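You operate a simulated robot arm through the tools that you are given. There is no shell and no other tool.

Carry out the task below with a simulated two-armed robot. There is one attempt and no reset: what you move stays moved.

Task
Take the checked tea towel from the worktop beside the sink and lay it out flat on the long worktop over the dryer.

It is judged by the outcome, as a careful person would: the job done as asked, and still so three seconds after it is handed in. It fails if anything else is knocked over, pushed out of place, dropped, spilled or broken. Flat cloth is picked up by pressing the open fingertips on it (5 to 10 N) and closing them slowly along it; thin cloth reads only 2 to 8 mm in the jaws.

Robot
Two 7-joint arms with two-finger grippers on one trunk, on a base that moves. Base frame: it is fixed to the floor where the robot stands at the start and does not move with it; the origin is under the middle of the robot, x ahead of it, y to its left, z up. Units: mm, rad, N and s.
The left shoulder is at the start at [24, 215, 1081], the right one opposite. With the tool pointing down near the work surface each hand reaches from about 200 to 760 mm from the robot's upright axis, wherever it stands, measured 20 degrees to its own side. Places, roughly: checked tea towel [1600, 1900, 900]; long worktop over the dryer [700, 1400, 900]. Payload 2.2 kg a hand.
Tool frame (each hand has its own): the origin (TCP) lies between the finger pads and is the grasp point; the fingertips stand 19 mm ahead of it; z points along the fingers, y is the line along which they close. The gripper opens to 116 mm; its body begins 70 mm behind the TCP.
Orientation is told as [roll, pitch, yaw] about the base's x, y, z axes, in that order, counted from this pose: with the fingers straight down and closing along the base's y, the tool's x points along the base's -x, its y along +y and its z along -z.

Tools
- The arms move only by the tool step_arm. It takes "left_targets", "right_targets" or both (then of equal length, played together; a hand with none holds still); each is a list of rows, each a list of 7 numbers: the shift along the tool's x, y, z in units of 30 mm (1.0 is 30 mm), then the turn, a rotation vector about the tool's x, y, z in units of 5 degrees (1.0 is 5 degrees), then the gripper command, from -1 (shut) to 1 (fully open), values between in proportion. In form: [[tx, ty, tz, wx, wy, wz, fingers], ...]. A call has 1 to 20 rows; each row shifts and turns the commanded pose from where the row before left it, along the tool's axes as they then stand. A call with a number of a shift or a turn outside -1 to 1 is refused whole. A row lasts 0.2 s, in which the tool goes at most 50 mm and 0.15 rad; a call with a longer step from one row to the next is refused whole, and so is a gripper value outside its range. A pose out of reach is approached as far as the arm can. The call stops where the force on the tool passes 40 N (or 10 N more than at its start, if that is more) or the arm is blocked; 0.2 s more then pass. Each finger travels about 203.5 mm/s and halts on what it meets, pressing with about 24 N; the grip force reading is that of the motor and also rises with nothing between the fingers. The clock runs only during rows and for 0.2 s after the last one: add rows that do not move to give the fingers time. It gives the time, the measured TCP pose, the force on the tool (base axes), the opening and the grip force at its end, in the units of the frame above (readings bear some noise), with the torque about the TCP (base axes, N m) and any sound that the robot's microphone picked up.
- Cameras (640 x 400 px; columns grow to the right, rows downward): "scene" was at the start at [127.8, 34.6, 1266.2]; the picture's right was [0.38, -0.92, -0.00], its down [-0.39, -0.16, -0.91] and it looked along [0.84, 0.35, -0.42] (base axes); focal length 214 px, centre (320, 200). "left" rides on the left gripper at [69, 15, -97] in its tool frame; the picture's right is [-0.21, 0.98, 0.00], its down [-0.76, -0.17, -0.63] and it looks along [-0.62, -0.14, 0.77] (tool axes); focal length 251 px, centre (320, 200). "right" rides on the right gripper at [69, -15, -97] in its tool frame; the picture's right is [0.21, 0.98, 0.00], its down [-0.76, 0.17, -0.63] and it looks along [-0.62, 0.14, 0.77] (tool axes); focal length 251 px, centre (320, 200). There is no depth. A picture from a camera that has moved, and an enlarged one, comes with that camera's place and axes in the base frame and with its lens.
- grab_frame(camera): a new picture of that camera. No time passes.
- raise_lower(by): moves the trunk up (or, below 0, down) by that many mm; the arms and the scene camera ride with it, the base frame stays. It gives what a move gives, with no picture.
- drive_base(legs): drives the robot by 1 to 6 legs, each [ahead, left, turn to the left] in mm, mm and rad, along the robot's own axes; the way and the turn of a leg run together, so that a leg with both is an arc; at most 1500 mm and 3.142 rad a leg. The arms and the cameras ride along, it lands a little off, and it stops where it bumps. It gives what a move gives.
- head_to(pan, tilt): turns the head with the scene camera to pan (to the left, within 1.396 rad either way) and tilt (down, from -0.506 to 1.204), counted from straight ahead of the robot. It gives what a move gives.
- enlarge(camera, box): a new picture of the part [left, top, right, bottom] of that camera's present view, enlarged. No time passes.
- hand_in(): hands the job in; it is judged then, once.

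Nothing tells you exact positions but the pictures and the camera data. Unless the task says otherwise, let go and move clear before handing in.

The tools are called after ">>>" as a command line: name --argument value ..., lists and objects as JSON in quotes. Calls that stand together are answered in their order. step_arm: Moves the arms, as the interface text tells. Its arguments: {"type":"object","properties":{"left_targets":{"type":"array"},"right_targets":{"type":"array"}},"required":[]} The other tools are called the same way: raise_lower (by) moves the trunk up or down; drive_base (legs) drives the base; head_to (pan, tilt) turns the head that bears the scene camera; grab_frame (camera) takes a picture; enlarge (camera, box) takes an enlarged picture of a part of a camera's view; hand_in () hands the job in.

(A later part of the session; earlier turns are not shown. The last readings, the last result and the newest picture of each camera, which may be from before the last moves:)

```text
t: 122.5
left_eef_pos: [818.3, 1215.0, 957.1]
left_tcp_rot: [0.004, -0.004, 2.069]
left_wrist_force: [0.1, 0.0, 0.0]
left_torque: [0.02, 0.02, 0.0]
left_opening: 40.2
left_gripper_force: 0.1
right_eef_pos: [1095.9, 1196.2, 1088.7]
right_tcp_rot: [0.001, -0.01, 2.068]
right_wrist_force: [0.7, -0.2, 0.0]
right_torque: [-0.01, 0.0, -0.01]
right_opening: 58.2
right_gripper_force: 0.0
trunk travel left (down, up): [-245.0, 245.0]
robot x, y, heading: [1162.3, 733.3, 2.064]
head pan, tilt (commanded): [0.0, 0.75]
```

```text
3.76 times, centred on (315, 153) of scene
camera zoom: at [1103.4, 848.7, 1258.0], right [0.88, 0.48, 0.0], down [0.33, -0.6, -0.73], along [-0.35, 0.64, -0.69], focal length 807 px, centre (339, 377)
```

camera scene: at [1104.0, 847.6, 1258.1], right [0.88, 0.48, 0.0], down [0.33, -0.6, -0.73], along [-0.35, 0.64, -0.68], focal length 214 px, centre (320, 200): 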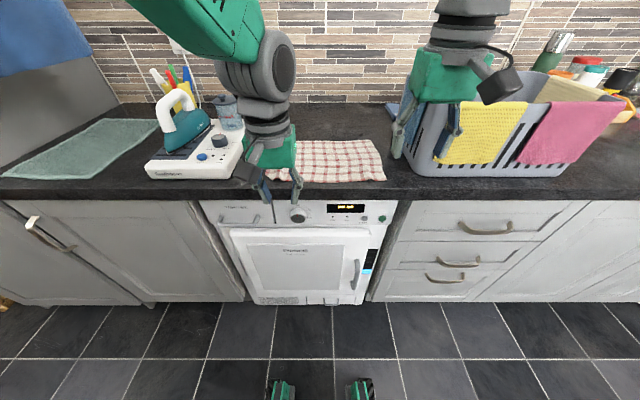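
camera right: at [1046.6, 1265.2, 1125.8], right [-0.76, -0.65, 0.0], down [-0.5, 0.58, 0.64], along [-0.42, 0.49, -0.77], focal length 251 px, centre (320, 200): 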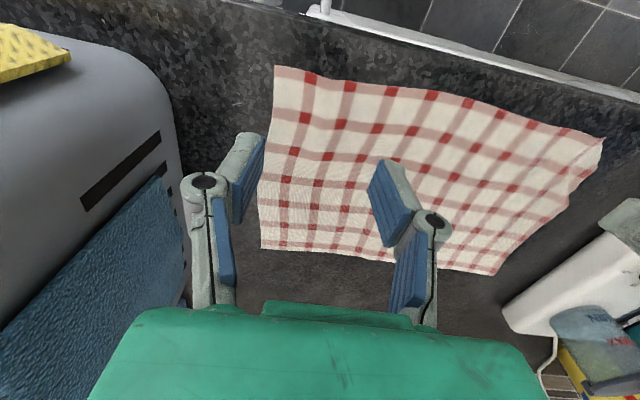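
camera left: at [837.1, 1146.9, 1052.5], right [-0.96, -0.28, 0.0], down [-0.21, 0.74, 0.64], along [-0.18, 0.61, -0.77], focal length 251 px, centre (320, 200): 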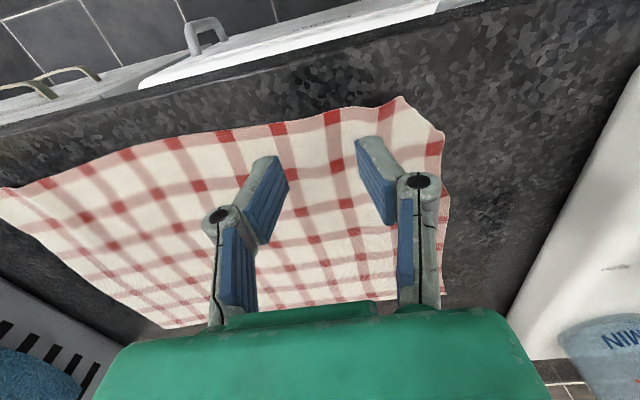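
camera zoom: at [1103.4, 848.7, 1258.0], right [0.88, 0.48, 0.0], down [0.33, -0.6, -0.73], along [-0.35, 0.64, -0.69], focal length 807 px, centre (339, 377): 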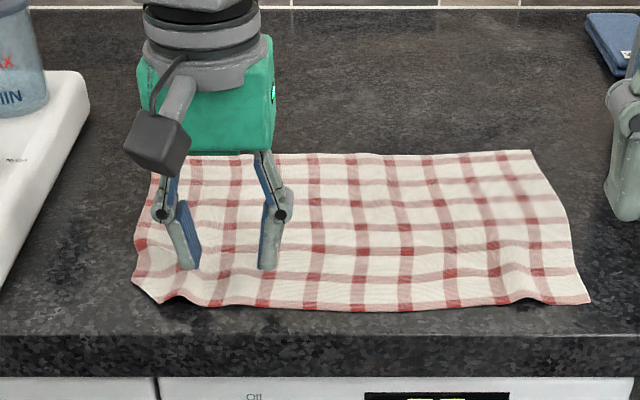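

The left fingers straddle the area just inside the folded corner with clean orientation. I'll descend to contact.

>>> step_arm --left_targets '[[0, 0, 0.3, 0, 0, 0, -0.31], [0, 0, 0.3, 0, 0, 0, -0.31], [0, 0, 0.1, 0, 0, 0, -0.31], [0, 0, 0, 0, 0, 0, -0.31]]'

>>> step_arm --left_targets '[[0, 0, 0.08, 0, 0, 0, -0.31], [0, 0, 0, 0, 0, 0, -0.31]]'

>>> step_arm --left_targets '[[0, 0, 0.07, 0, 0, 0, -0.31], [0, 0, 0, 0, 0, 0, -0.31]]'

```text
t: 123.5
left_eef_pos: [819.5, 1215.0, 936.5]
left_tcp_rot: [0.002, -0.004, 2.069]
left_wrist_force: [-0.4, -0.1, -0.9]
left_torque: [0.0, 0.01, 0.01]
left_opening: 39.9
left_gripper_force: 0.1
right_eef_pos: [1097.4, 1195.2, 1090.0]
right_tcp_rot: [0.001, -0.012, 2.065]
right_wrist_force: [-0.5, 0.0, 0.5]
right_torque: [0.0, -0.02, 0.02]
right_opening: 57.9
right_gripper_force: 0.1
trunk travel left (down, up): [-245.0, 245.0]
robot x, y, heading: [1160.7, 736.2, 2.071]
head pan, tilt (commanded): [0.0, 0.75]
```

```text
t: 124.2
left_eef_pos: [817.6, 1214.6, 933.2]
left_tcp_rot: [0.0, -0.004, 2.071]
left_wrist_force: [-0.8, -0.6, 0.0]
left_torque: [0.0, 0.02, 0.02]
left_opening: 40.1
left_gripper_force: 0.0
right_eef_pos: [1096.5, 1195.1, 1090.2]
right_tcp_rot: [0.001, -0.012, 2.067]
right_wrist_force: [-0.3, 0.6, -0.1]
right_torque: [0.0, 0.01, 0.01]
right_opening: 58.2
right_gripper_force: 0.1
trunk travel left (down, up): [-245.0, 245.0]
robot x, y, heading: [1160.2, 734.9, 2.073]
head pan, tilt (commanded): [0.0, 0.75]
```

```text
t: 124.8
left_eef_pos: [818.5, 1214.0, 932.6]
left_tcp_rot: [0.002, -0.005, 2.071]
left_wrist_force: [0.1, -0.9, 3.7]
left_torque: [-0.01, -0.06, 0.02]
left_opening: 40.3
left_gripper_force: 0.0
right_eef_pos: [1097.6, 1194.1, 1089.8]
right_tcp_rot: [0.001, -0.012, 2.066]
right_wrist_force: [-1.1, 0.1, 0.5]
right_torque: [0.01, 0.01, -0.01]
right_opening: 58.2
right_gripper_force: 0.1
trunk travel left (down, up): [-245.0, 245.0]
robot x, y, heading: [1164.4, 736.9, 2.073]
head pan, tilt (commanded): [0.0, 0.75]
```

>>> step_arm --left_targets '[[0, 0, 0.05, 0, 0, 0, -0.31], [0, 0, 0, 0, 0, 0, -0.31], [0, -0.048, 0, 0, 0, 0, -0.36], [0, -0.048, 0, 0, 0, 0, -0.41], [0, -0.048, 0, 0, 0, 0, -0.46], [0, -0.048, 0, 0, 0, 0, -0.51], [0, -0.048, 0, 0, 0, 0, -0.56], [0, -0.048, 0, 0, 0, 0, -0.61], [0, -0.048, 0, 0, 0, 0, -0.66], [0, -0.048, 0, 0, 0, 0, -0.71], [0, -0.048, 0, 0, 0, 0, -0.76], [0, -0.048, 0, 0, 0, 0, -0.81], [0, -0.048, 0, 0, 0, 0, -0.86], [0, -0.03, 0, 0, 0, 0, -0.92], [0, 0, 0, 0, 0, 0, -1], [0, 0, 0, 0, 0, 0, -1], [0, 0, 0, 0, 0, 0, -1]]'

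>>> grab_frame --camera "left"

>>> enlarge --camera "scene" --box '[230, 100, 400, 206]'

```text
t: 128.3
left_eef_pos: [833.3, 1220.6, 931.0]
left_tcp_rot: [0.002, -0.005, 2.072]
left_wrist_force: [-1.6, -0.5, 10.7]
left_torque: [-0.06, -0.06, -0.02]
left_opening: 3.4
left_gripper_force: 24.1
right_eef_pos: [1096.0, 1194.6, 1089.8]
right_tcp_rot: [0.001, -0.014, 2.066]
right_wrist_force: [0.7, 0.7, -0.7]
right_torque: [0.01, -0.01, -0.04]
right_opening: 57.9
right_gripper_force: 0.0
trunk travel left (down, up): [-245.0, 245.0]
robot x, y, heading: [1165.9, 738.3, 2.07]
head pan, tilt (commanded): [0.0, 0.75]
```

```text
taken
camera left: at [851.5, 1153.6, 1026.2], right [-0.96, -0.28, 0.0], down [-0.21, 0.74, 0.64], along [-0.18, 0.61, -0.77], focal length 251 px, centre (320, 200)
```

left: 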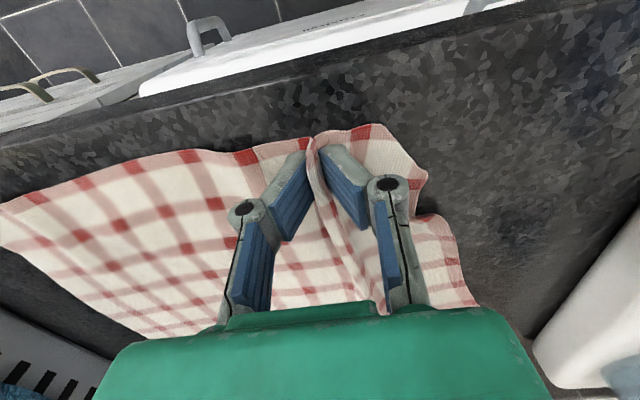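

```text
3.76 times, centred on (315, 153) of scene
camera zoom: at [1104.1, 847.0, 1258.3], right [0.88, 0.48, 0.0], down [0.33, -0.6, -0.73], along [-0.35, 0.64, -0.68], focal length 807 px, centre (339, 377)
```

zoom: 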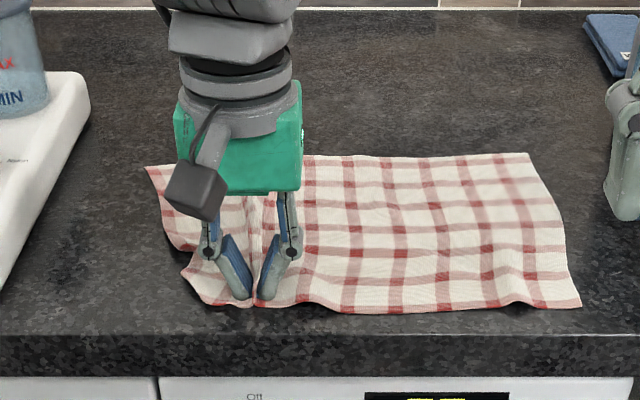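

Good pinch, with a flap of about 45 mm outside it. I'll lift 75 mm and see if the folded corner drops open.

>>> step_arm --left_targets '[[0, 0, -0.3, 0, 0, 0, -1], [0, 0, -0.4, 0, 0, 0, -1], [0, 0, -0.4, 0, 0, 0, -1], [0, 0, -0.4, 0, 0, 0, -1], [0, 0, -0.5, 0, 0, 0, -1], [0, 0, -0.5, 0, 0, 0, -1], [0, 0, 0, 0, 0, 0, -1], [0, 0, 0, 0, 0, 0, -1]]'

>>> grab_frame --camera "left"

>>> enlarge --camera "scene" --box '[230, 100, 400, 206]'

>>> grab_frame --camera "right"

```text
t: 130.2
left_eef_pos: [833.6, 1222.0, 1004.7]
left_tcp_rot: [0.002, -0.004, 2.07]
left_wrist_force: [0.0, -0.4, 0.1]
left_torque: [0.02, -0.02, 0.0]
left_opening: 3.5
left_gripper_force: 24.3
right_eef_pos: [1096.0, 1195.4, 1090.3]
right_tcp_rot: [-0.001, -0.013, 2.068]
right_wrist_force: [-0.4, 0.2, -0.8]
right_torque: [-0.01, -0.01, -0.01]
right_opening: 57.9
right_gripper_force: 0.1
trunk travel left (down, up): [-245.0, 245.0]
robot x, y, heading: [1162.6, 737.9, 2.073]
head pan, tilt (commanded): [0.0, 0.75]
```

```text
taken
camera left: at [852.3, 1153.9, 1101.1], right [-0.96, -0.28, 0.0], down [-0.21, 0.74, 0.64], along [-0.18, 0.61, -0.77], focal length 251 px, centre (320, 200)
```

left: 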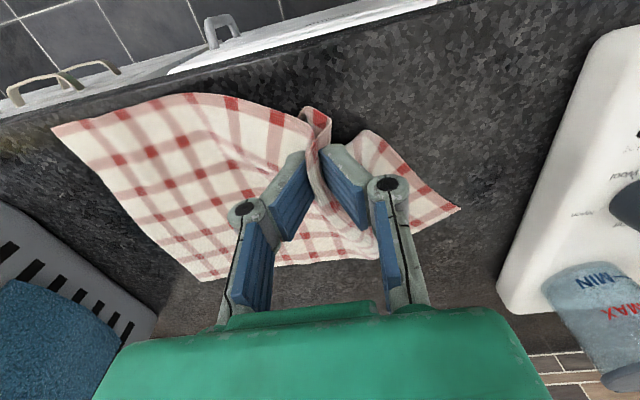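

```text
3.76 times, centred on (315, 153) of scene
camera zoom: at [1103.7, 848.4, 1258.1], right [0.88, 0.48, 0.0], down [0.33, -0.6, -0.73], along [-0.35, 0.64, -0.68], focal length 807 px, centre (339, 377)
```

zoom: 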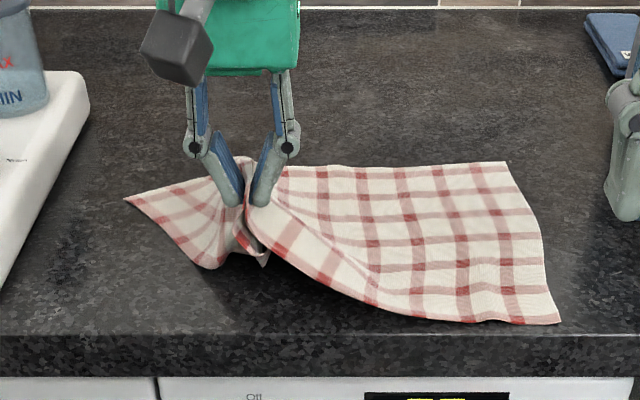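

```text
taken
camera right: at [1143.8, 1139.7, 1185.2], right [-0.76, -0.65, 0.0], down [-0.5, 0.58, 0.64], along [-0.42, 0.49, -0.77], focal length 251 px, centre (320, 200)
```

right: 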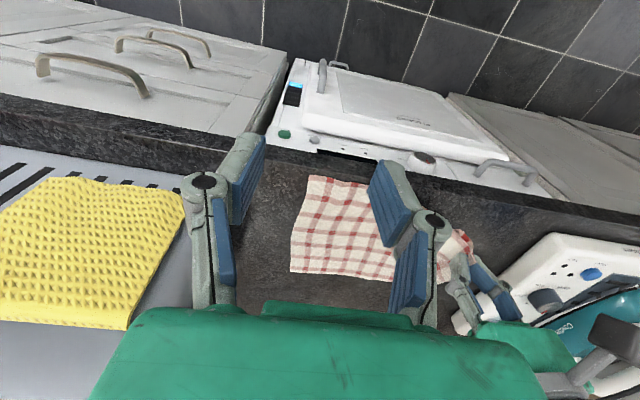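

>>> enlarge --camera "scene" --box '[250, 130, 330, 180]'

>>> enlarge --camera "left" --box '[260, 80, 480, 220]'

```text
8.00 times, centred on (290, 155) of scene
camera zoom: at [1103.7, 848.4, 1258.1], right [0.88, 0.48, 0.0], down [0.33, -0.6, -0.73], along [-0.35, 0.64, -0.68], focal length 1716 px, centre (560, 560)
```

zoom: 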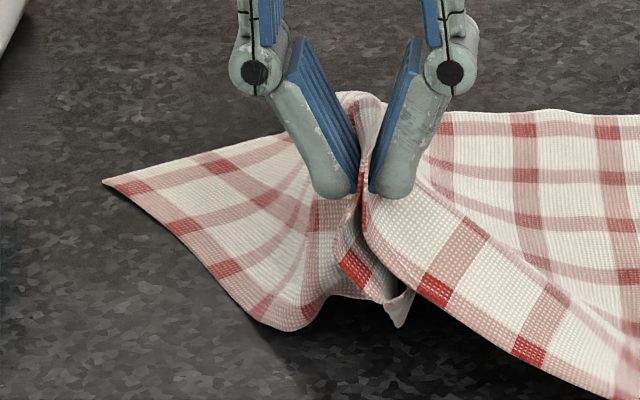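

```text
2.86 times, centred on (370, 150) of left
camera zoom: at [852.3, 1153.9, 1101.1], right [-0.96, -0.28, 0.0], down [-0.21, 0.74, 0.64], along [-0.18, 0.61, -0.77], focal length 718 px, centre (177, 343)
```

zoom: 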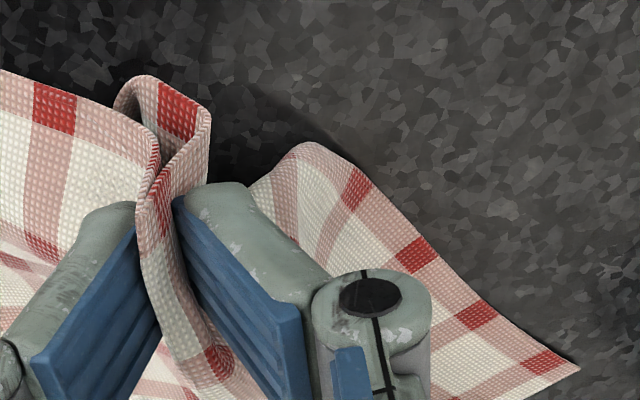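

The corner has dropped open and hangs below the pinch. I'll lower until its tip touches, then move inward while lowering so the tip trails outward and lies flat.

>>> step_arm --left_targets '[[0, 0, 0.4, 0, 0, 0, -1], [0, 0, 0.4, 0, 0, 0, -1], [0, 0, 0, 0, 0, 0, -1], [-0.05, -0.15, 0.1, 0, 0, 0, -1], [-0.07, -0.15, 0.12, 0, 0, 0, -1], [-0.07, -0.15, 0.12, 0, 0, 0, -1], [-0.07, -0.15, 0.12, 0, 0, 0, -1], [-0.07, -0.15, 0.12, 0, 0, 0, -1], [0, 0, 0, 0, 0, 0, -1]]'

>>> enlarge --camera "scene" --box '[240, 120, 340, 182]'

>>> enlarge --camera "left" --box '[260, 80, 480, 220]'

```text
t: 132.2
left_eef_pos: [848.2, 1242.2, 964.3]
left_tcp_rot: [0.002, -0.003, 2.07]
left_wrist_force: [0.3, 0.8, 0.1]
left_torque: [-0.03, 0.0, 0.03]
left_opening: 3.7
left_gripper_force: 24.2
right_eef_pos: [1096.3, 1195.2, 1089.6]
right_tcp_rot: [-0.001, -0.012, 2.065]
right_wrist_force: [0.3, -0.4, -0.5]
right_torque: [0.0, -0.01, -0.01]
right_opening: 58.2
right_gripper_force: 0.1
trunk travel left (down, up): [-245.0, 245.0]
robot x, y, heading: [1161.2, 734.7, 2.075]
head pan, tilt (commanded): [0.0, 0.75]
```

```text
6.40 times, centred on (290, 151) of scene
camera zoom: at [1103.8, 848.5, 1258.1], right [0.88, 0.48, 0.0], down [0.33, -0.6, -0.73], along [-0.35, 0.64, -0.68], focal length 1373 px, centre (512, 514)
```

zoom: 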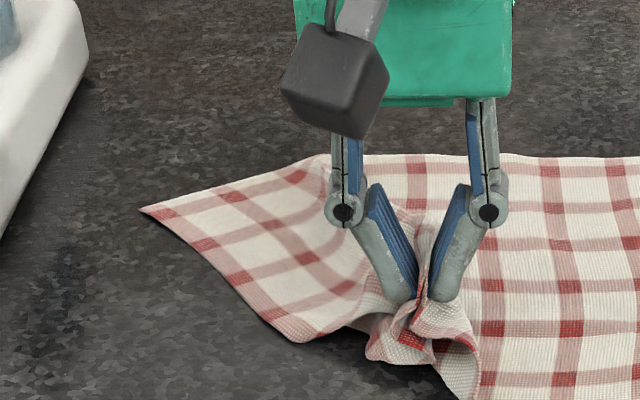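

```text
2.86 times, centred on (370, 150) of left
camera zoom: at [866.8, 1173.9, 1059.4], right [-0.96, -0.28, 0.0], down [-0.21, 0.74, 0.64], along [-0.18, 0.61, -0.77], focal length 718 px, centre (177, 343)
```

zoom: 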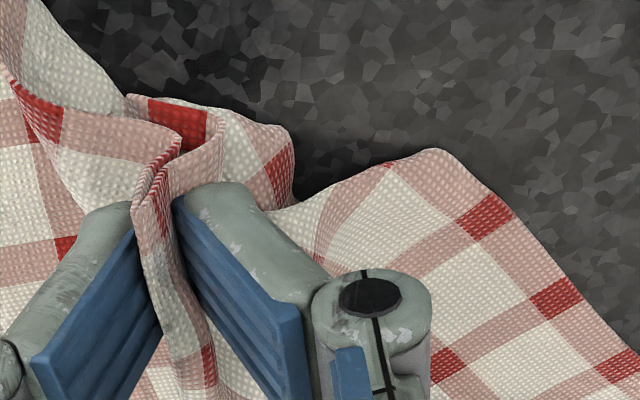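

The corner tip is now trailing outward as intended. I'll continue inward and down to the surface.

>>> step_arm --left_targets '[[-0.07, -0.15, 0.13, 0, 0, 0, -1], [-0.07, -0.15, 0.13, 0, 0, 0, -1], [-0.07, -0.15, 0.13, 0, 0, 0, -1], [-0.07, -0.15, 0.13, 0, 0, 0, -1], [-0.07, -0.15, 0.13, 0, 0, 0, -1], [-0.07, -0.15, 0.13, 0, 0, 0, -1], [-0.05, -0.15, 0.13, 0, 0, 0, -1], [0, 0, 0, 0, 0, 0, -1]]'

>>> enlarge --camera "scene" --box '[240, 120, 340, 182]'

>>> grab_frame --camera "left"

```text
t: 133.9
left_eef_pos: [858.9, 1269.4, 937.1]
left_tcp_rot: [-0.01, -0.003, 2.086]
left_wrist_force: [0.5, 1.0, -0.5]
left_torque: [0.02, -0.02, 0.04]
left_opening: 3.4
left_gripper_force: 24.4
right_eef_pos: [1097.2, 1196.2, 1089.5]
right_tcp_rot: [0.0, -0.012, 2.065]
right_wrist_force: [-0.2, -0.1, 0.0]
right_torque: [0.0, 0.03, 0.03]
right_opening: 58.0
right_gripper_force: 0.1
trunk travel left (down, up): [-245.0, 245.0]
robot x, y, heading: [1165.1, 739.4, 2.07]
head pan, tilt (commanded): [0.0, 0.75]
```

```text
6.40 times, centred on (290, 151) of scene
camera zoom: at [1103.9, 848.7, 1258.1], right [0.88, 0.48, 0.0], down [0.33, -0.6, -0.73], along [-0.35, 0.64, -0.68], focal length 1373 px, centre (512, 514)
```

zoom: 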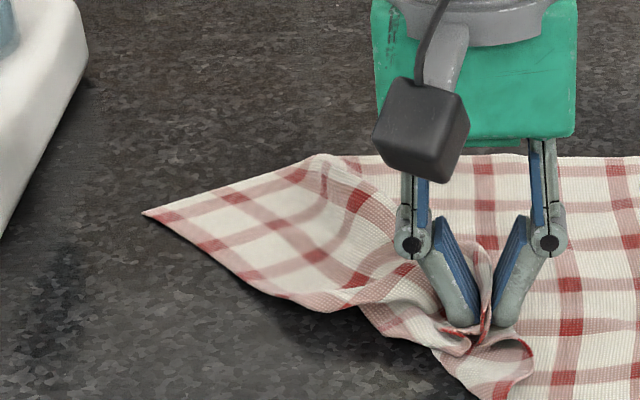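

```text
taken
camera left: at [879.1, 1201.6, 1033.8], right [-0.96, -0.29, -0.01], down [-0.23, 0.74, 0.64], along [-0.18, 0.61, -0.77], focal length 251 px, centre (320, 200)
```

left: 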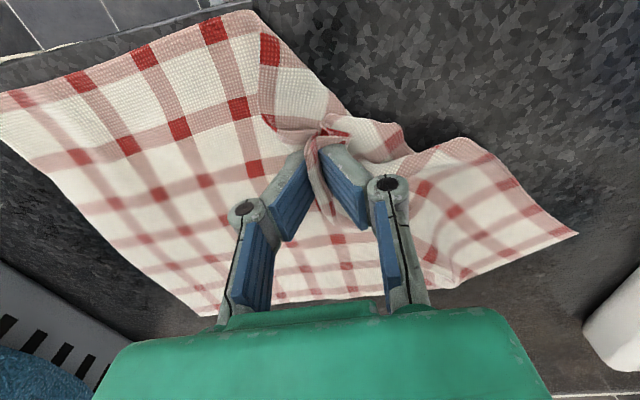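

>>> enlarge --camera "left" --box '[220, 20, 460, 170]'

>>> enlarge --camera "scene" --box '[270, 140, 350, 190]'

```text
2.67 times, centred on (340, 95) of left
camera zoom: at [879.1, 1201.6, 1033.8], right [-0.96, -0.29, -0.01], down [-0.23, 0.74, 0.64], along [-0.18, 0.61, -0.77], focal length 670 px, centre (267, 480)
```

zoom: 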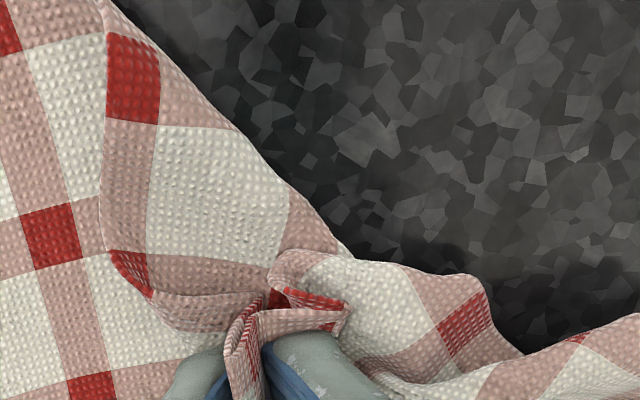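

```text
8.00 times, centred on (310, 165) of scene
camera zoom: at [1103.9, 848.7, 1258.1], right [0.88, 0.48, 0.0], down [0.33, -0.6, -0.73], along [-0.35, 0.64, -0.68], focal length 1716 px, centre (400, 480)
```

zoom: 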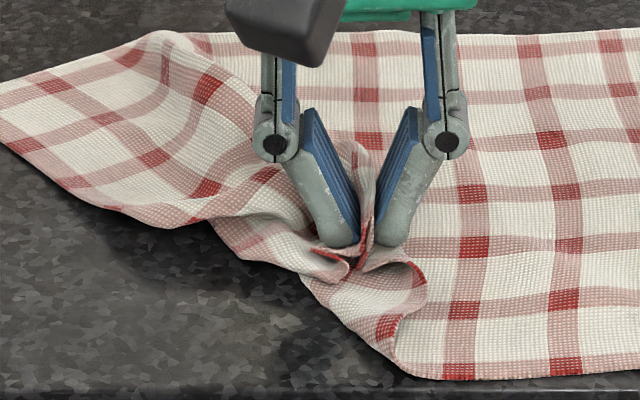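

The corner is now out on top rather than underneath, pointing toward me by the fingers. I'll press and open the gripper so the outer finger spreads the flap outward, as worked on the right corner.

>>> step_arm --left_targets '[[0, 0, 0.1, 0, 0, 0, -1], [0, 0, 0.05, 0, 0, 0, -1], [0, 0, 0, 0, 0, 0, -1]]'

```text
t: 134.8
left_eef_pos: [861.0, 1269.9, 934.3]
left_tcp_rot: [-0.008, -0.006, 2.087]
left_wrist_force: [-1.6, -0.8, 6.1]
left_torque: [-0.05, 0.01, 0.01]
left_opening: 3.7
left_gripper_force: 23.9
right_eef_pos: [1097.0, 1196.0, 1090.5]
right_tcp_rot: [0.0, -0.014, 2.066]
right_wrist_force: [0.7, -0.5, -0.6]
right_torque: [0.02, 0.02, -0.04]
right_opening: 57.8
right_gripper_force: 0.0
trunk travel left (down, up): [-245.0, 245.0]
robot x, y, heading: [1162.1, 736.0, 2.073]
head pan, tilt (commanded): [0.0, 0.75]
```

>>> step_arm --left_targets '[[0, 0, 0, 0, 0, 0, -0.92], [0, 0.048, 0, 0, 0, 0, -0.87], [0, 0.048, 0, 0, 0, 0, -0.82], [0, 0.048, 0.01, 0, 0, 0, -0.77], [0, 0.048, 0.01, 0, 0, 0, -0.72], [0, 0.048, 0.01, 0, 0, 0, -0.67], [0, 0.048, 0.01, 0, 0, 0, -0.62], [0, 0.048, 0, 0, 0, 0, -0.57], [0, 0.048, 0, 0, 0, 0, -0.52], [0, 0.048, 0, 0, 0, 0, -0.47], [0, 0.048, 0, 0, 0, 0, -0.42], [0, 0.048, 0, 0, 0, 0, -0.37], [0, 0.048, 0, 0, 0, 0, -0.32], [0, 0, 0, 0, 0, 0, -0.31]]'

>>> grab_frame --camera "left"

>>> enlarge --camera "scene" --box '[240, 120, 340, 182]'

```text
t: 137.8
left_eef_pos: [854.1, 1261.2, 930.8]
left_tcp_rot: [0.0, -0.005, 2.07]
left_wrist_force: [-0.3, 0.6, 4.3]
left_torque: [-0.02, 0.03, -0.01]
left_opening: 39.2
left_gripper_force: 0.1
right_eef_pos: [1097.4, 1194.4, 1089.4]
right_tcp_rot: [0.002, -0.013, 2.067]
right_wrist_force: [-0.9, -0.2, -0.4]
right_torque: [0.01, -0.03, -0.03]
right_opening: 57.8
right_gripper_force: 0.1
trunk travel left (down, up): [-245.0, 245.0]
robot x, y, heading: [1165.5, 736.7, 2.071]
head pan, tilt (commanded): [0.0, 0.75]
```

```text
taken
camera left: at [872.5, 1193.3, 1027.8], right [-0.96, -0.28, 0.0], down [-0.21, 0.74, 0.64], along [-0.18, 0.61, -0.77], focal length 251 px, centre (320, 200)
```

left: 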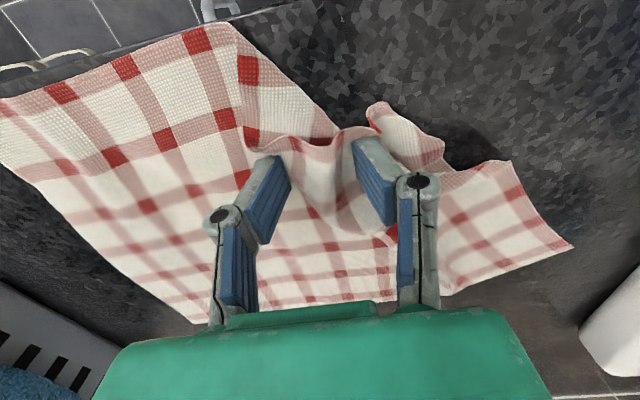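

```text
6.40 times, centred on (290, 151) of scene
camera zoom: at [1104.1, 848.2, 1258.1], right [0.88, 0.48, 0.0], down [0.33, -0.6, -0.73], along [-0.35, 0.64, -0.68], focal length 1373 px, centre (512, 514)
```

zoom: 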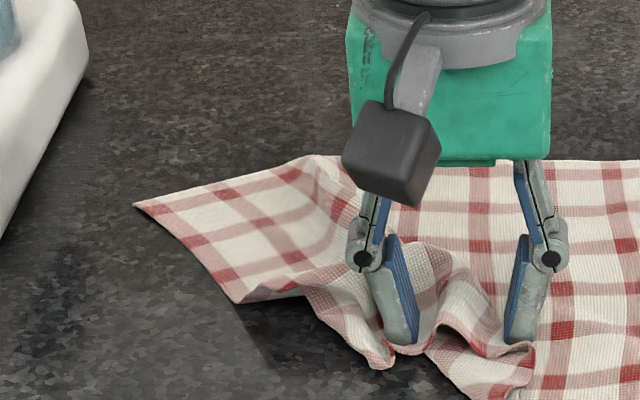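

The corner tip is now free and unfolded, at about u 1322, n 671. I'll lift slightly, close the gripper into a compact pusher, press near the tip and drag the corner outward to its place.

>>> step_arm --left_targets '[[0, 0, -0.2, 0, 0, 0, -0.31], [0, 0, -0.4, 0, 0, 0, -0.31], [0, 0, -0.4, 0, 0, 0, -0.5], [0, 0, 0, 0, 0, 0, -1], [0, 0, 0, 0, 0, 0, -1]]'

>>> grab_frame --camera "left"

>>> enlarge --camera "scene" --box '[230, 110, 400, 216]'

```text
t: 138.9
left_eef_pos: [852.2, 1261.9, 961.1]
left_tcp_rot: [-0.001, -0.003, 2.074]
left_wrist_force: [-0.4, -0.2, -0.2]
left_torque: [0.02, 0.01, 0.02]
left_opening: 0.1
left_gripper_force: 24.3
right_eef_pos: [1096.0, 1194.8, 1089.9]
right_tcp_rot: [-0.001, -0.01, 2.067]
right_wrist_force: [0.0, -0.1, -0.1]
right_torque: [0.01, -0.01, 0.02]
right_opening: 58.0
right_gripper_force: 0.0
trunk travel left (down, up): [-245.0, 245.0]
robot x, y, heading: [1164.0, 740.2, 2.074]
head pan, tilt (commanded): [0.0, 0.75]
```

```text
taken
camera left: at [871.4, 1193.3, 1057.3], right [-0.96, -0.28, 0.0], down [-0.22, 0.74, 0.64], along [-0.18, 0.61, -0.77], focal length 251 px, centre (320, 200)
```

left: 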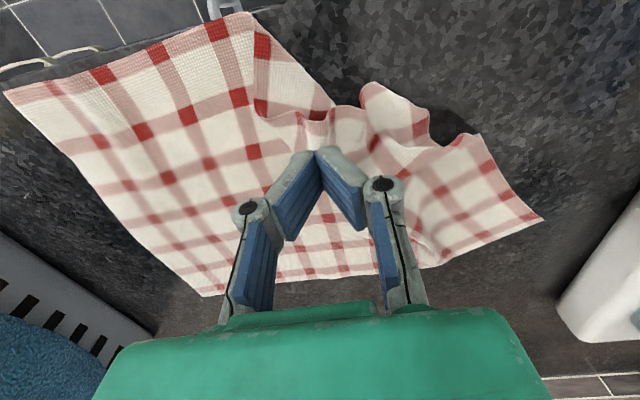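

```text
3.76 times, centred on (315, 163) of scene
camera zoom: at [1103.9, 848.7, 1258.0], right [0.88, 0.48, 0.0], down [0.33, -0.6, -0.73], along [-0.35, 0.64, -0.68], focal length 807 px, centre (339, 339)
```

zoom: 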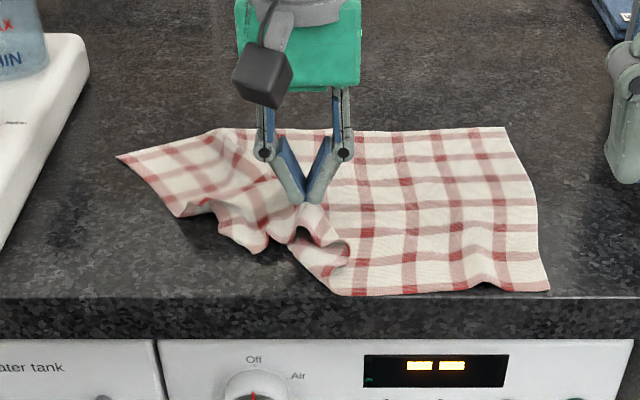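

>>> step_arm --left_targets '[[0.27, 0.35, 0, 0, 0, 0, -1], [0.28, 0.35, 0, 0, 0, 0, -1], [0, 0, 0.3, 0, 0, 0, -1], [0, 0, 0.3, 0, 0, 0, -1], [0, 0, 0.2, 0, 0, 0, -1], [0, 0, 0, 0, 0, 0, -1]]'

>>> grab_frame --camera "left"

>>> enlarge --camera "scene" --box '[250, 130, 350, 192]'

```text
t: 140.3
left_eef_pos: [844.5, 1237.4, 936.3]
left_tcp_rot: [0.002, -0.004, 2.071]
left_wrist_force: [0.4, 0.6, 0.2]
left_torque: [-0.02, 0.0, -0.02]
left_opening: 0.4
left_gripper_force: 23.8
right_eef_pos: [1097.2, 1196.2, 1089.9]
right_tcp_rot: [0.001, -0.013, 2.068]
right_wrist_force: [0.4, -0.4, 0.6]
right_torque: [0.02, 0.02, 0.0]
right_opening: 58.0
right_gripper_force: 0.1
trunk travel left (down, up): [-245.0, 245.0]
robot x, y, heading: [1164.0, 739.7, 2.077]
head pan, tilt (commanded): [0.0, 0.75]
```

```text
taken
camera left: at [863.1, 1168.9, 1032.1], right [-0.96, -0.28, 0.0], down [-0.21, 0.74, 0.64], along [-0.18, 0.61, -0.77], focal length 251 px, centre (320, 200)
```

left: 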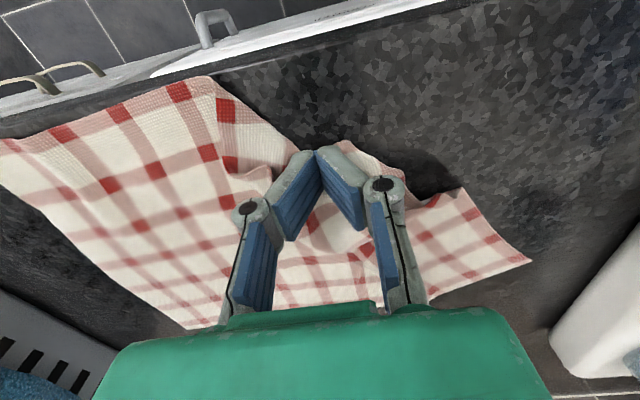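

```text
6.40 times, centred on (300, 161) of scene
camera zoom: at [1103.8, 848.6, 1258.1], right [0.88, 0.48, 0.0], down [0.33, -0.6, -0.73], along [-0.35, 0.64, -0.68], focal length 1373 px, centre (448, 450)
```

zoom: 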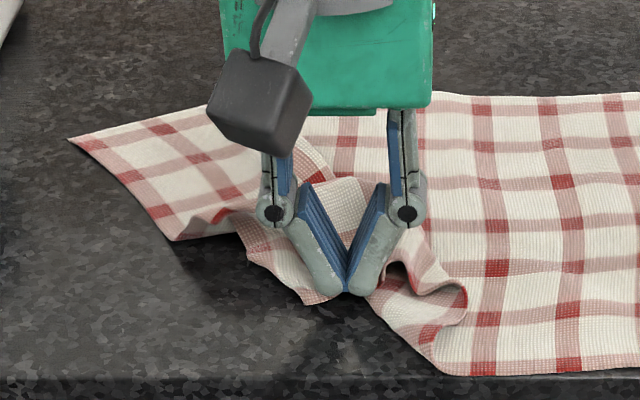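

>>> step_arm --left_targets '[[0, 0, 0.12, 0, 0, 0, -1], [0, 0, 0, 0, 0, 0, -1]]'

>>> step_arm --left_targets '[[0, 0, 0.07, 0, 0, 0, -1], [0, 0, 0, 0, 0, 0, -1]]'

```text
t: 140.9
left_eef_pos: [845.5, 1236.8, 933.8]
left_tcp_rot: [0.001, -0.005, 2.07]
left_wrist_force: [-0.1, 0.2, 0.0]
left_torque: [-0.02, -0.03, 0.01]
left_opening: 0.0
left_gripper_force: 24.1
right_eef_pos: [1096.3, 1195.8, 1090.4]
right_tcp_rot: [-0.002, -0.013, 2.066]
right_wrist_force: [0.0, 1.0, 0.2]
right_torque: [0.01, -0.04, 0.01]
right_opening: 58.4
right_gripper_force: 0.0
trunk travel left (down, up): [-245.0, 245.0]
robot x, y, heading: [1165.9, 742.9, 2.074]
head pan, tilt (commanded): [0.0, 0.75]
```

```text
t: 141.6
left_eef_pos: [843.5, 1236.5, 930.4]
left_tcp_rot: [0.002, -0.004, 2.07]
left_wrist_force: [0.8, 0.5, 2.2]
left_torque: [0.03, -0.03, 0.02]
left_opening: 0.0
left_gripper_force: 23.6
right_eef_pos: [1096.8, 1194.8, 1089.6]
right_tcp_rot: [0.0, -0.014, 2.066]
right_wrist_force: [0.4, 1.9, 0.0]
right_torque: [0.01, 0.01, 0.0]
right_opening: 57.9
right_gripper_force: 0.0
trunk travel left (down, up): [-245.0, 245.0]
robot x, y, heading: [1166.5, 737.4, 2.072]
head pan, tilt (commanded): [0.0, 0.75]
```

>>> step_arm --left_targets '[[0, 0, 0.06, 0, 0, 0, -1], [0, 0, 0, 0, 0, 0, -1], [0.02, 0.12, 0, 0, 0, 0, -1], [0.02, 0.15, 0, 0, 0, 0, -1], [0.02, 0.15, 0, 0, 0, 0, -1], [0.02, 0.15, 0, 0, 0, 0, -1], [0.02, 0.15, 0, 0, 0, 0, -1], [0.02, 0.15, 0, 0, 0, 0, -1], [0, 0, 0, 0, 0, 0, -1]]'

>>> grab_frame --camera "left"

>>> enlarge --camera "scene" --box '[230, 110, 400, 216]'

```text
t: 143.6
left_eef_pos: [823.4, 1220.7, 931.8]
left_tcp_rot: [0.003, -0.008, 2.071]
left_wrist_force: [3.8, 2.3, 20.6]
left_torque: [0.19, -0.07, -0.03]
left_opening: 0.1
left_gripper_force: 24.1
right_eef_pos: [1098.2, 1195.1, 1090.0]
right_tcp_rot: [0.001, -0.013, 2.066]
right_wrist_force: [-0.3, 0.6, 0.1]
right_torque: [-0.01, 0.01, -0.02]
right_opening: 57.9
right_gripper_force: 0.1
trunk travel left (down, up): [-245.0, 245.0]
robot x, y, heading: [1164.1, 736.3, 2.074]
head pan, tilt (commanded): [0.0, 0.75]
```

```text
taken
camera left: at [842.4, 1152.4, 1026.2], right [-0.96, -0.28, 0.0], down [-0.21, 0.74, 0.64], along [-0.18, 0.61, -0.77], focal length 251 px, centre (320, 200)
```

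left: 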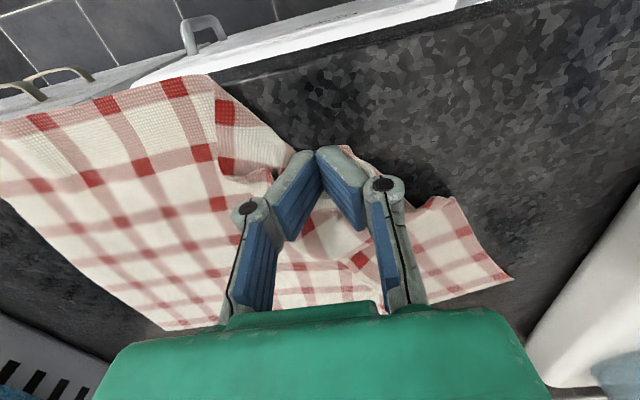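

```text
3.76 times, centred on (315, 163) of scene
camera zoom: at [1106.8, 846.7, 1258.5], right [0.88, 0.48, 0.0], down [0.33, -0.6, -0.73], along [-0.35, 0.64, -0.68], focal length 807 px, centre (339, 339)
```

zoom: 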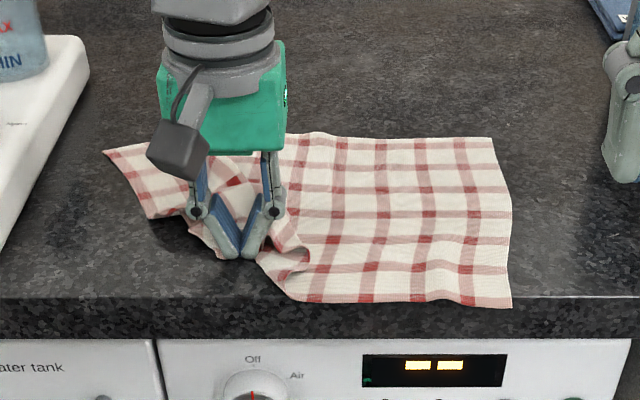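

Pressing and dragging shifts the whole towel, because nothing anchors it. I'll bring the right hand down, closed, onto the near-right corner so the two hands can pull the near edge apart and straighten it.

>>> step_arm --right_targets '[[-0.5, 0.256, 0, 0, 0, 0, -1], [-0.5, 0.256, 0, 0, 0, 0, -1], [-0.5, 0.256, 0, 0, 0, 0, -1], [-0.5, 0.256, 0, 0, 0, 0, -1], [-0.5, 0.256, 0.3, 0, 0, 0, -1], [-0.5, 0.256, 0.5, 0, 0, 0, -1], [-0.5, 0.256, 0.6, 0, 0, 0, -1], [-0.5, 0.256, 0.6, 0, 0, 0, -1], [0, 0, 0.7, 0, 0, 0, -1], [0, 0, 0.7, 0, 0, 0, -1], [0, 0, 0.7, 0, 0, 0, -1], [0, 0, 0, 0, 0, 0, -1]]'

>>> grab_frame --camera "right"

>>> enlarge --camera "scene" --box '[230, 110, 400, 216]'

```text
t: 146.2
left_eef_pos: [824.0, 1219.5, 931.7]
left_tcp_rot: [0.001, -0.006, 2.07]
left_wrist_force: [1.8, 1.8, 25.3]
left_torque: [0.15, -0.01, -0.02]
left_opening: 0.0
left_gripper_force: 24.6
right_eef_pos: [985.8, 1273.3, 968.7]
right_tcp_rot: [0.0, -0.014, 2.069]
right_wrist_force: [-0.3, 0.7, 0.1]
right_torque: [0.01, -0.02, -0.01]
right_opening: 0.0
right_gripper_force: 24.5
trunk travel left (down, up): [-245.0, 245.0]
robot x, y, heading: [1166.9, 737.5, 2.077]
head pan, tilt (commanded): [0.0, 0.75]
```

```text
taken
camera right: at [1033.2, 1216.9, 1063.9], right [-0.76, -0.65, 0.0], down [-0.5, 0.58, 0.64], along [-0.42, 0.49, -0.77], focal length 251 px, centre (320, 200)
```

right: 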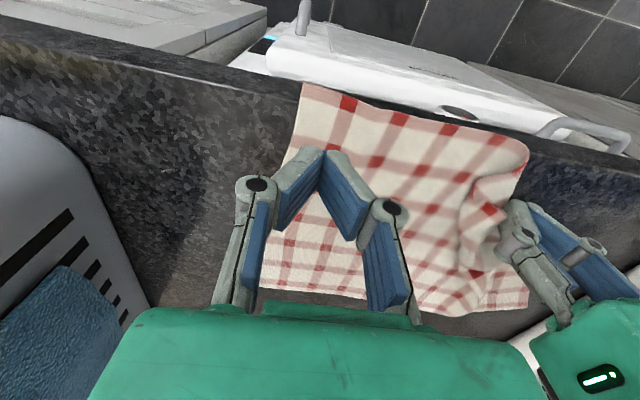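

```text
3.76 times, centred on (315, 163) of scene
camera zoom: at [1105.6, 846.7, 1258.5], right [0.88, 0.48, 0.0], down [0.33, -0.6, -0.73], along [-0.35, 0.64, -0.68], focal length 807 px, centre (339, 339)
```

zoom: 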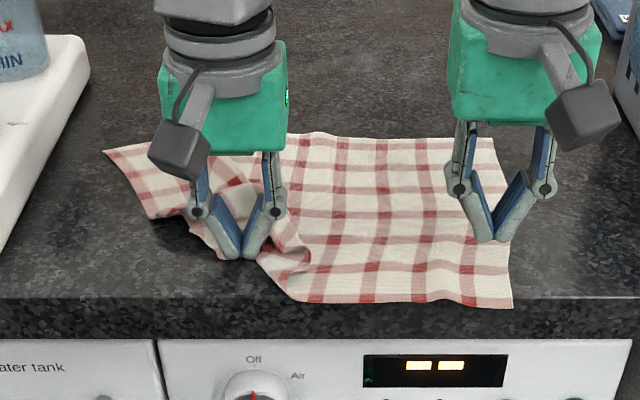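

>>> step_arm --left_targets '[[0, 0, -0.05, 0, 0, 0, -1], [0, 0, 0, 0, 0, 0, -1], [0, 0, 0, 0, 0, 0, -1], [0, 0, 0, 0, 0, 0, -1], [0, 0, 0, 0, 0, 0, -1]]' --right_targets '[[0, 0, 0.4, 0, 0, 0, -1], [0, 0, 0.4, 0, 0, 0, -1], [0, 0, 0.3, 0, 0, 0, -1], [0, 0, 0.08, 0, 0, 0, -1], [0, 0, 0, 0, 0, 0, -1]]'

>>> step_arm --right_targets '[[0, 0, 0.08, 0, 0, 0, -1], [0, 0, 0, 0, 0, 0, -1]]'

```text
t: 147.3
left_eef_pos: [823.5, 1219.7, 931.3]
left_tcp_rot: [0.002, -0.004, 2.071]
left_wrist_force: [3.1, 1.1, 14.9]
left_torque: [0.13, -0.04, -0.03]
left_opening: 0.0
left_gripper_force: 24.2
right_eef_pos: [985.4, 1274.4, 932.5]
right_tcp_rot: [0.0, -0.014, 2.066]
right_wrist_force: [0.3, 0.7, -0.2]
right_torque: [-0.05, 0.0, 0.03]
right_opening: 0.0
right_gripper_force: 24.4
trunk travel left (down, up): [-245.0, 245.0]
robot x, y, heading: [1164.6, 734.3, 2.072]
head pan, tilt (commanded): [0.0, 0.75]
```

```text
t: 147.9
left_eef_pos: [823.9, 1219.9, 931.7]
left_tcp_rot: [0.002, -0.004, 2.07]
left_wrist_force: [2.7, 1.0, 10.1]
left_torque: [0.08, -0.05, 0.0]
left_opening: 0.0
left_gripper_force: 24.3
right_eef_pos: [985.6, 1273.4, 929.8]
right_tcp_rot: [0.0, -0.013, 2.065]
right_wrist_force: [-0.2, -0.5, 0.6]
right_torque: [-0.01, -0.03, 0.05]
right_opening: 0.0
right_gripper_force: 23.9
trunk travel left (down, up): [-245.0, 245.0]
robot x, y, heading: [1163.6, 737.8, 2.074]
head pan, tilt (commanded): [0.0, 0.75]
```

>>> step_arm --right_targets '[[0, 0, 0.08, 0, 0, 0, -1], [0, 0, 0, 0, 0, 0, -1]]'

>>> step_arm --right_targets '[[0, 0, 0.05, 0, 0, 0, -1], [0, 0, 0, 0, 0, 0, -1]]'

```text
t: 148.6
left_eef_pos: [822.4, 1219.1, 932.0]
left_tcp_rot: [0.001, -0.006, 2.07]
left_wrist_force: [0.1, 0.3, 3.3]
left_torque: [0.02, -0.02, 0.02]
left_opening: 0.0
left_gripper_force: 24.4
right_eef_pos: [985.4, 1274.2, 929.2]
right_tcp_rot: [0.001, -0.018, 2.066]
right_wrist_force: [3.2, -0.6, 18.6]
right_torque: [-0.09, -0.25, -0.01]
right_opening: 0.0
right_gripper_force: 24.0
trunk travel left (down, up): [-245.0, 245.0]
robot x, y, heading: [1165.4, 735.1, 2.074]
head pan, tilt (commanded): [0.0, 0.75]
```

```text
t: 149.2
left_eef_pos: [823.9, 1220.1, 931.9]
left_tcp_rot: [0.002, -0.006, 2.071]
left_wrist_force: [0.7, 1.4, 1.4]
left_torque: [-0.01, 0.0, -0.01]
left_opening: 0.1
left_gripper_force: 24.3
right_eef_pos: [985.3, 1273.4, 930.8]
right_tcp_rot: [0.002, -0.019, 2.068]
right_wrist_force: [6.1, 1.2, 35.3]
right_torque: [-0.11, -0.35, 0.01]
right_opening: 0.2
right_gripper_force: 24.2
trunk travel left (down, up): [-245.0, 245.0]
robot x, y, heading: [1167.0, 737.3, 2.072]
head pan, tilt (commanded): [0.0, 0.75]
```

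>>> step_arm --left_targets '[[0, 0, 0.01, 0, 0, 0, -1], [0, 0, 0, 0, 0, 0, -1]]' --right_targets '[[0, 0, -0.065, 0, 0, 0, -1], [0, 0, 0, 0, 0, 0, -1]]'

```text
t: 149.8
left_eef_pos: [823.2, 1220.0, 929.5]
left_tcp_rot: [0.0, -0.006, 2.069]
left_wrist_force: [-0.3, -0.1, 0.9]
left_torque: [0.01, 0.0, 0.01]
left_opening: 0.0
left_gripper_force: 24.3
right_eef_pos: [983.3, 1273.3, 930.2]
right_tcp_rot: [0.0, -0.017, 2.067]
right_wrist_force: [3.2, 5.2, 29.4]
right_torque: [0.02, -0.31, 0.05]
right_opening: 0.2
right_gripper_force: 24.5
trunk travel left (down, up): [-245.0, 245.0]
robot x, y, heading: [1167.1, 739.3, 2.071]
head pan, tilt (commanded): [0.0, 0.75]
```

>>> step_arm --left_targets '[[0, 0, 0.03, 0, 0, 0, -1], [0, 0, 0, 0, 0, 0, -1]]' --right_targets '[[0, 0, -0.07, 0, 0, 0, -1], [0, 0, 0, 0, 0, 0, -1]]'

>>> step_arm --left_targets '[[0, 0, 0, 0, 0, 0, -1], [0, 0, 0, 0, 0, 0, -1]]'

```text
t: 150.3
left_eef_pos: [822.7, 1220.4, 931.2]
left_tcp_rot: [-0.001, -0.007, 2.071]
left_wrist_force: [1.6, -0.8, 7.1]
left_torque: [0.01, -0.05, -0.01]
left_opening: 0.3
left_gripper_force: 23.8
right_eef_pos: [984.6, 1272.3, 929.9]
right_tcp_rot: [0.002, -0.012, 2.066]
right_wrist_force: [-0.1, 2.1, 12.6]
right_torque: [-0.01, -0.09, 0.05]
right_opening: 0.0
right_gripper_force: 23.6
trunk travel left (down, up): [-245.0, 245.0]
robot x, y, heading: [1162.8, 739.2, 2.072]
head pan, tilt (commanded): [0.0, 0.75]
```

```text
t: 150.9
left_eef_pos: [823.2, 1220.3, 930.2]
left_tcp_rot: [0.001, -0.008, 2.07]
left_wrist_force: [1.9, -0.1, 13.0]
left_torque: [0.03, -0.01, -0.02]
left_opening: 0.1
left_gripper_force: 23.7
right_eef_pos: [985.8, 1272.0, 929.3]
right_tcp_rot: [0.0, -0.013, 2.066]
right_wrist_force: [-1.0, 0.7, 5.0]
right_torque: [-0.06, -0.02, 0.01]
right_opening: 0.0
right_gripper_force: 23.9
trunk travel left (down, up): [-245.0, 245.0]
robot x, y, heading: [1165.2, 738.0, 2.07]
head pan, tilt (commanded): [0.0, 0.75]
```

Both hands are pressing moderately (13 N and 5 N). Now I'll pull slowly apart.

>>> step_arm --left_targets '[[0, 0.1, -0.01, 0, 0, 0, -1], [0, 0.13, 0, 0, 0, 0, -1], [0, 0.13, 0, 0, 0, 0, -1], [0, 0.13, 0, 0, 0, 0, -1], [0, 0.13, 0, 0, 0, 0, -1], [0, 0.13, 0, 0, 0, 0, -1], [0, 0, 0, 0, 0, 0, -1]]' --right_targets '[[-0.03, -0.1, 0.02, 0, 0, 0, -1], [-0.03, -0.13, 0, 0, 0, 0, -1], [-0.03, -0.13, 0, 0, 0, 0, -1], [-0.03, -0.13, 0, 0, 0, 0, -1], [-0.03, -0.13, 0, 0, 0, 0, -1], [-0.03, -0.13, 0, 0, 0, 0, -1], [0, 0, 0, 0, 0, 0, -1]]'

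>>> enlarge --camera "scene" --box '[230, 110, 400, 216]'

>>> grab_frame --camera "right"

>>> grab_frame --camera "left"

```text
t: 152.6
left_eef_pos: [802.6, 1210.5, 929.2]
left_tcp_rot: [0.003, -0.003, 2.069]
left_wrist_force: [2.4, 0.5, 14.1]
left_torque: [0.0, 0.08, -0.03]
left_opening: 0.1
left_gripper_force: 24.5
right_eef_pos: [1001.3, 1288.3, 930.8]
right_tcp_rot: [-0.001, -0.016, 2.068]
right_wrist_force: [-0.5, 0.2, 1.7]
right_torque: [0.0, -0.01, 0.0]
right_opening: 0.2
right_gripper_force: 24.5
trunk travel left (down, up): [-245.0, 245.0]
robot x, y, heading: [1164.1, 739.7, 2.071]
head pan, tilt (commanded): [0.0, 0.75]
```

```text
3.76 times, centred on (315, 163) of scene
camera zoom: at [1104.8, 847.8, 1258.3], right [0.88, 0.48, 0.0], down [0.33, -0.6, -0.73], along [-0.35, 0.64, -0.68], focal length 807 px, centre (339, 339)
```

zoom: 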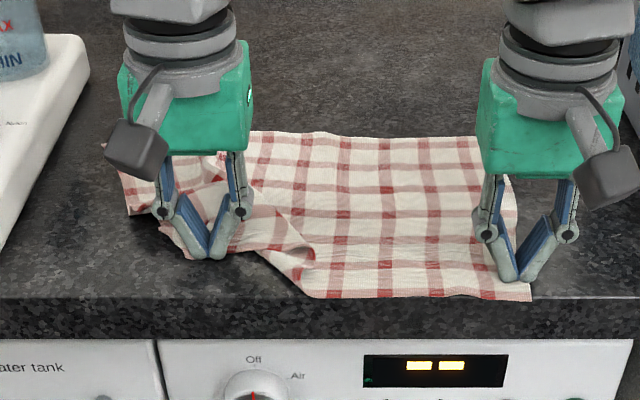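

```text
taken
camera right: at [1049.3, 1232.9, 1026.0], right [-0.76, -0.65, 0.0], down [-0.5, 0.58, 0.64], along [-0.42, 0.49, -0.77], focal length 251 px, centre (320, 200)
```

right: 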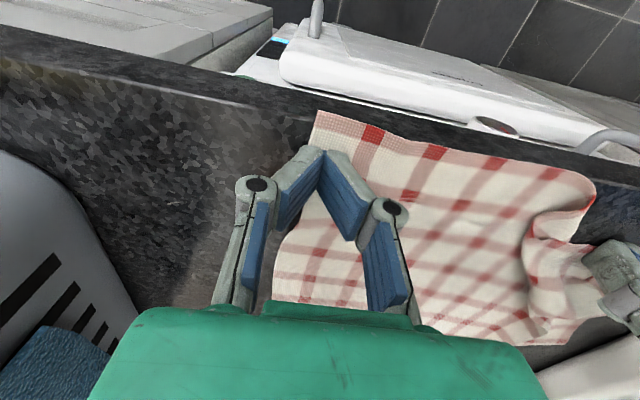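

```text
taken
camera left: at [822.0, 1141.6, 1026.1], right [-0.96, -0.28, 0.0], down [-0.21, 0.74, 0.64], along [-0.18, 0.61, -0.77], focal length 251 px, centre (320, 200)
```

left: 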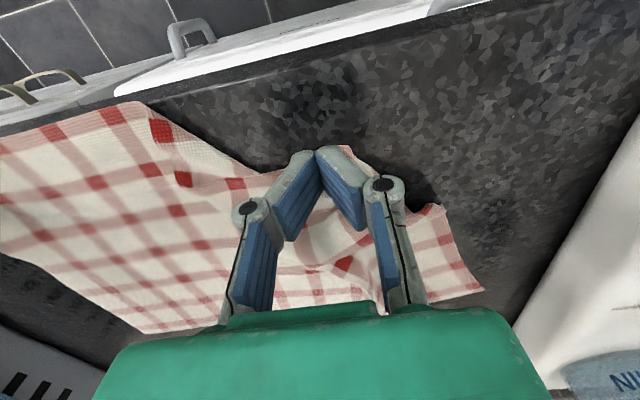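

It's working: the near-edge fold is unrolling. I'll keep pulling apart, pressing a little more on the right.

>>> step_arm --left_targets '[[0, 0, 0, 0, 0, 0, -1], [0, 0.12, 0, 0, 0, 0, -1], [0, 0.12, 0, 0, 0, 0, -1], [0, 0.12, 0, 0, 0, 0, -1], [0, 0.12, 0, 0, 0, 0, -1], [0, 0.12, 0, 0, 0, 0, -1], [0, 0.12, 0, 0, 0, 0, -1], [0, 0.12, 0, 0, 0, 0, -1], [0, 0, 0, 0, 0, 0, -1]]' --right_targets '[[0, 0, 0.03, 0, 0, 0, -1], [-0.04, -0.15, 0, 0, 0, 0, -1], [-0.04, -0.15, 0, 0, 0, 0, -1], [-0.04, -0.15, 0, 0, 0, 0, -1], [-0.04, -0.15, 0, 0, 0, 0, -1], [-0.04, -0.15, 0, 0, 0, 0, -1], [-0.04, -0.15, 0, 0, 0, 0, -1], [-0.04, -0.15, 0, 0, 0, 0, -1], [0, 0, 0, 0, 0, 0, -1]]'

>>> enlarge --camera "scene" --box '[230, 110, 400, 216]'

>>> grab_frame --camera "left"

```text
t: 154.6
left_eef_pos: [779.2, 1196.1, 931.2]
left_tcp_rot: [0.001, -0.005, 2.071]
left_wrist_force: [1.9, 1.1, 9.7]
left_torque: [0.02, 0.03, -0.02]
left_opening: 0.1
left_gripper_force: 23.7
right_eef_pos: [1024.8, 1309.9, 930.5]
right_tcp_rot: [-0.001, -0.013, 2.067]
right_wrist_force: [-2.4, -1.1, 7.4]
right_torque: [-0.04, -0.01, -0.03]
right_opening: 0.0
right_gripper_force: 23.8
trunk travel left (down, up): [-245.0, 245.0]
robot x, y, heading: [1162.7, 741.2, 2.073]
head pan, tilt (commanded): [0.0, 0.75]
```

```text
3.76 times, centred on (315, 163) of scene
camera zoom: at [1104.2, 847.1, 1258.3], right [0.88, 0.48, 0.0], down [0.33, -0.6, -0.73], along [-0.35, 0.64, -0.68], focal length 807 px, centre (339, 339)
```

zoom: 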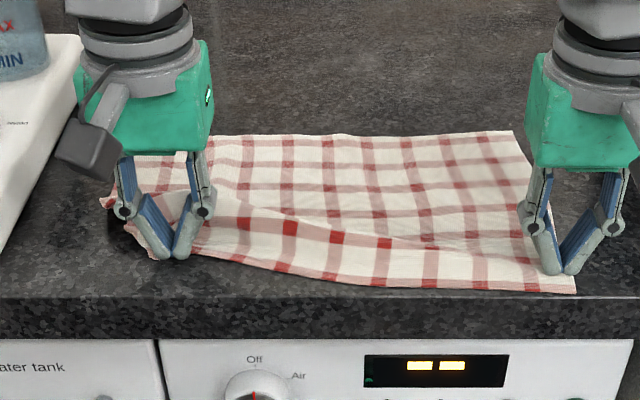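

```text
taken
camera left: at [799.3, 1128.9, 1026.2], right [-0.96, -0.28, 0.0], down [-0.21, 0.74, 0.64], along [-0.18, 0.61, -0.77], focal length 251 px, centre (320, 200)
```

left: 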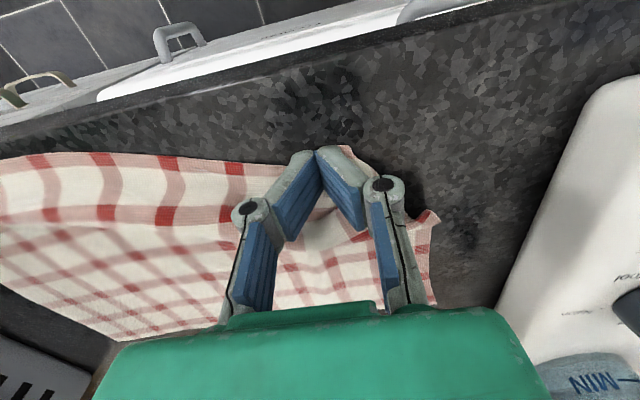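

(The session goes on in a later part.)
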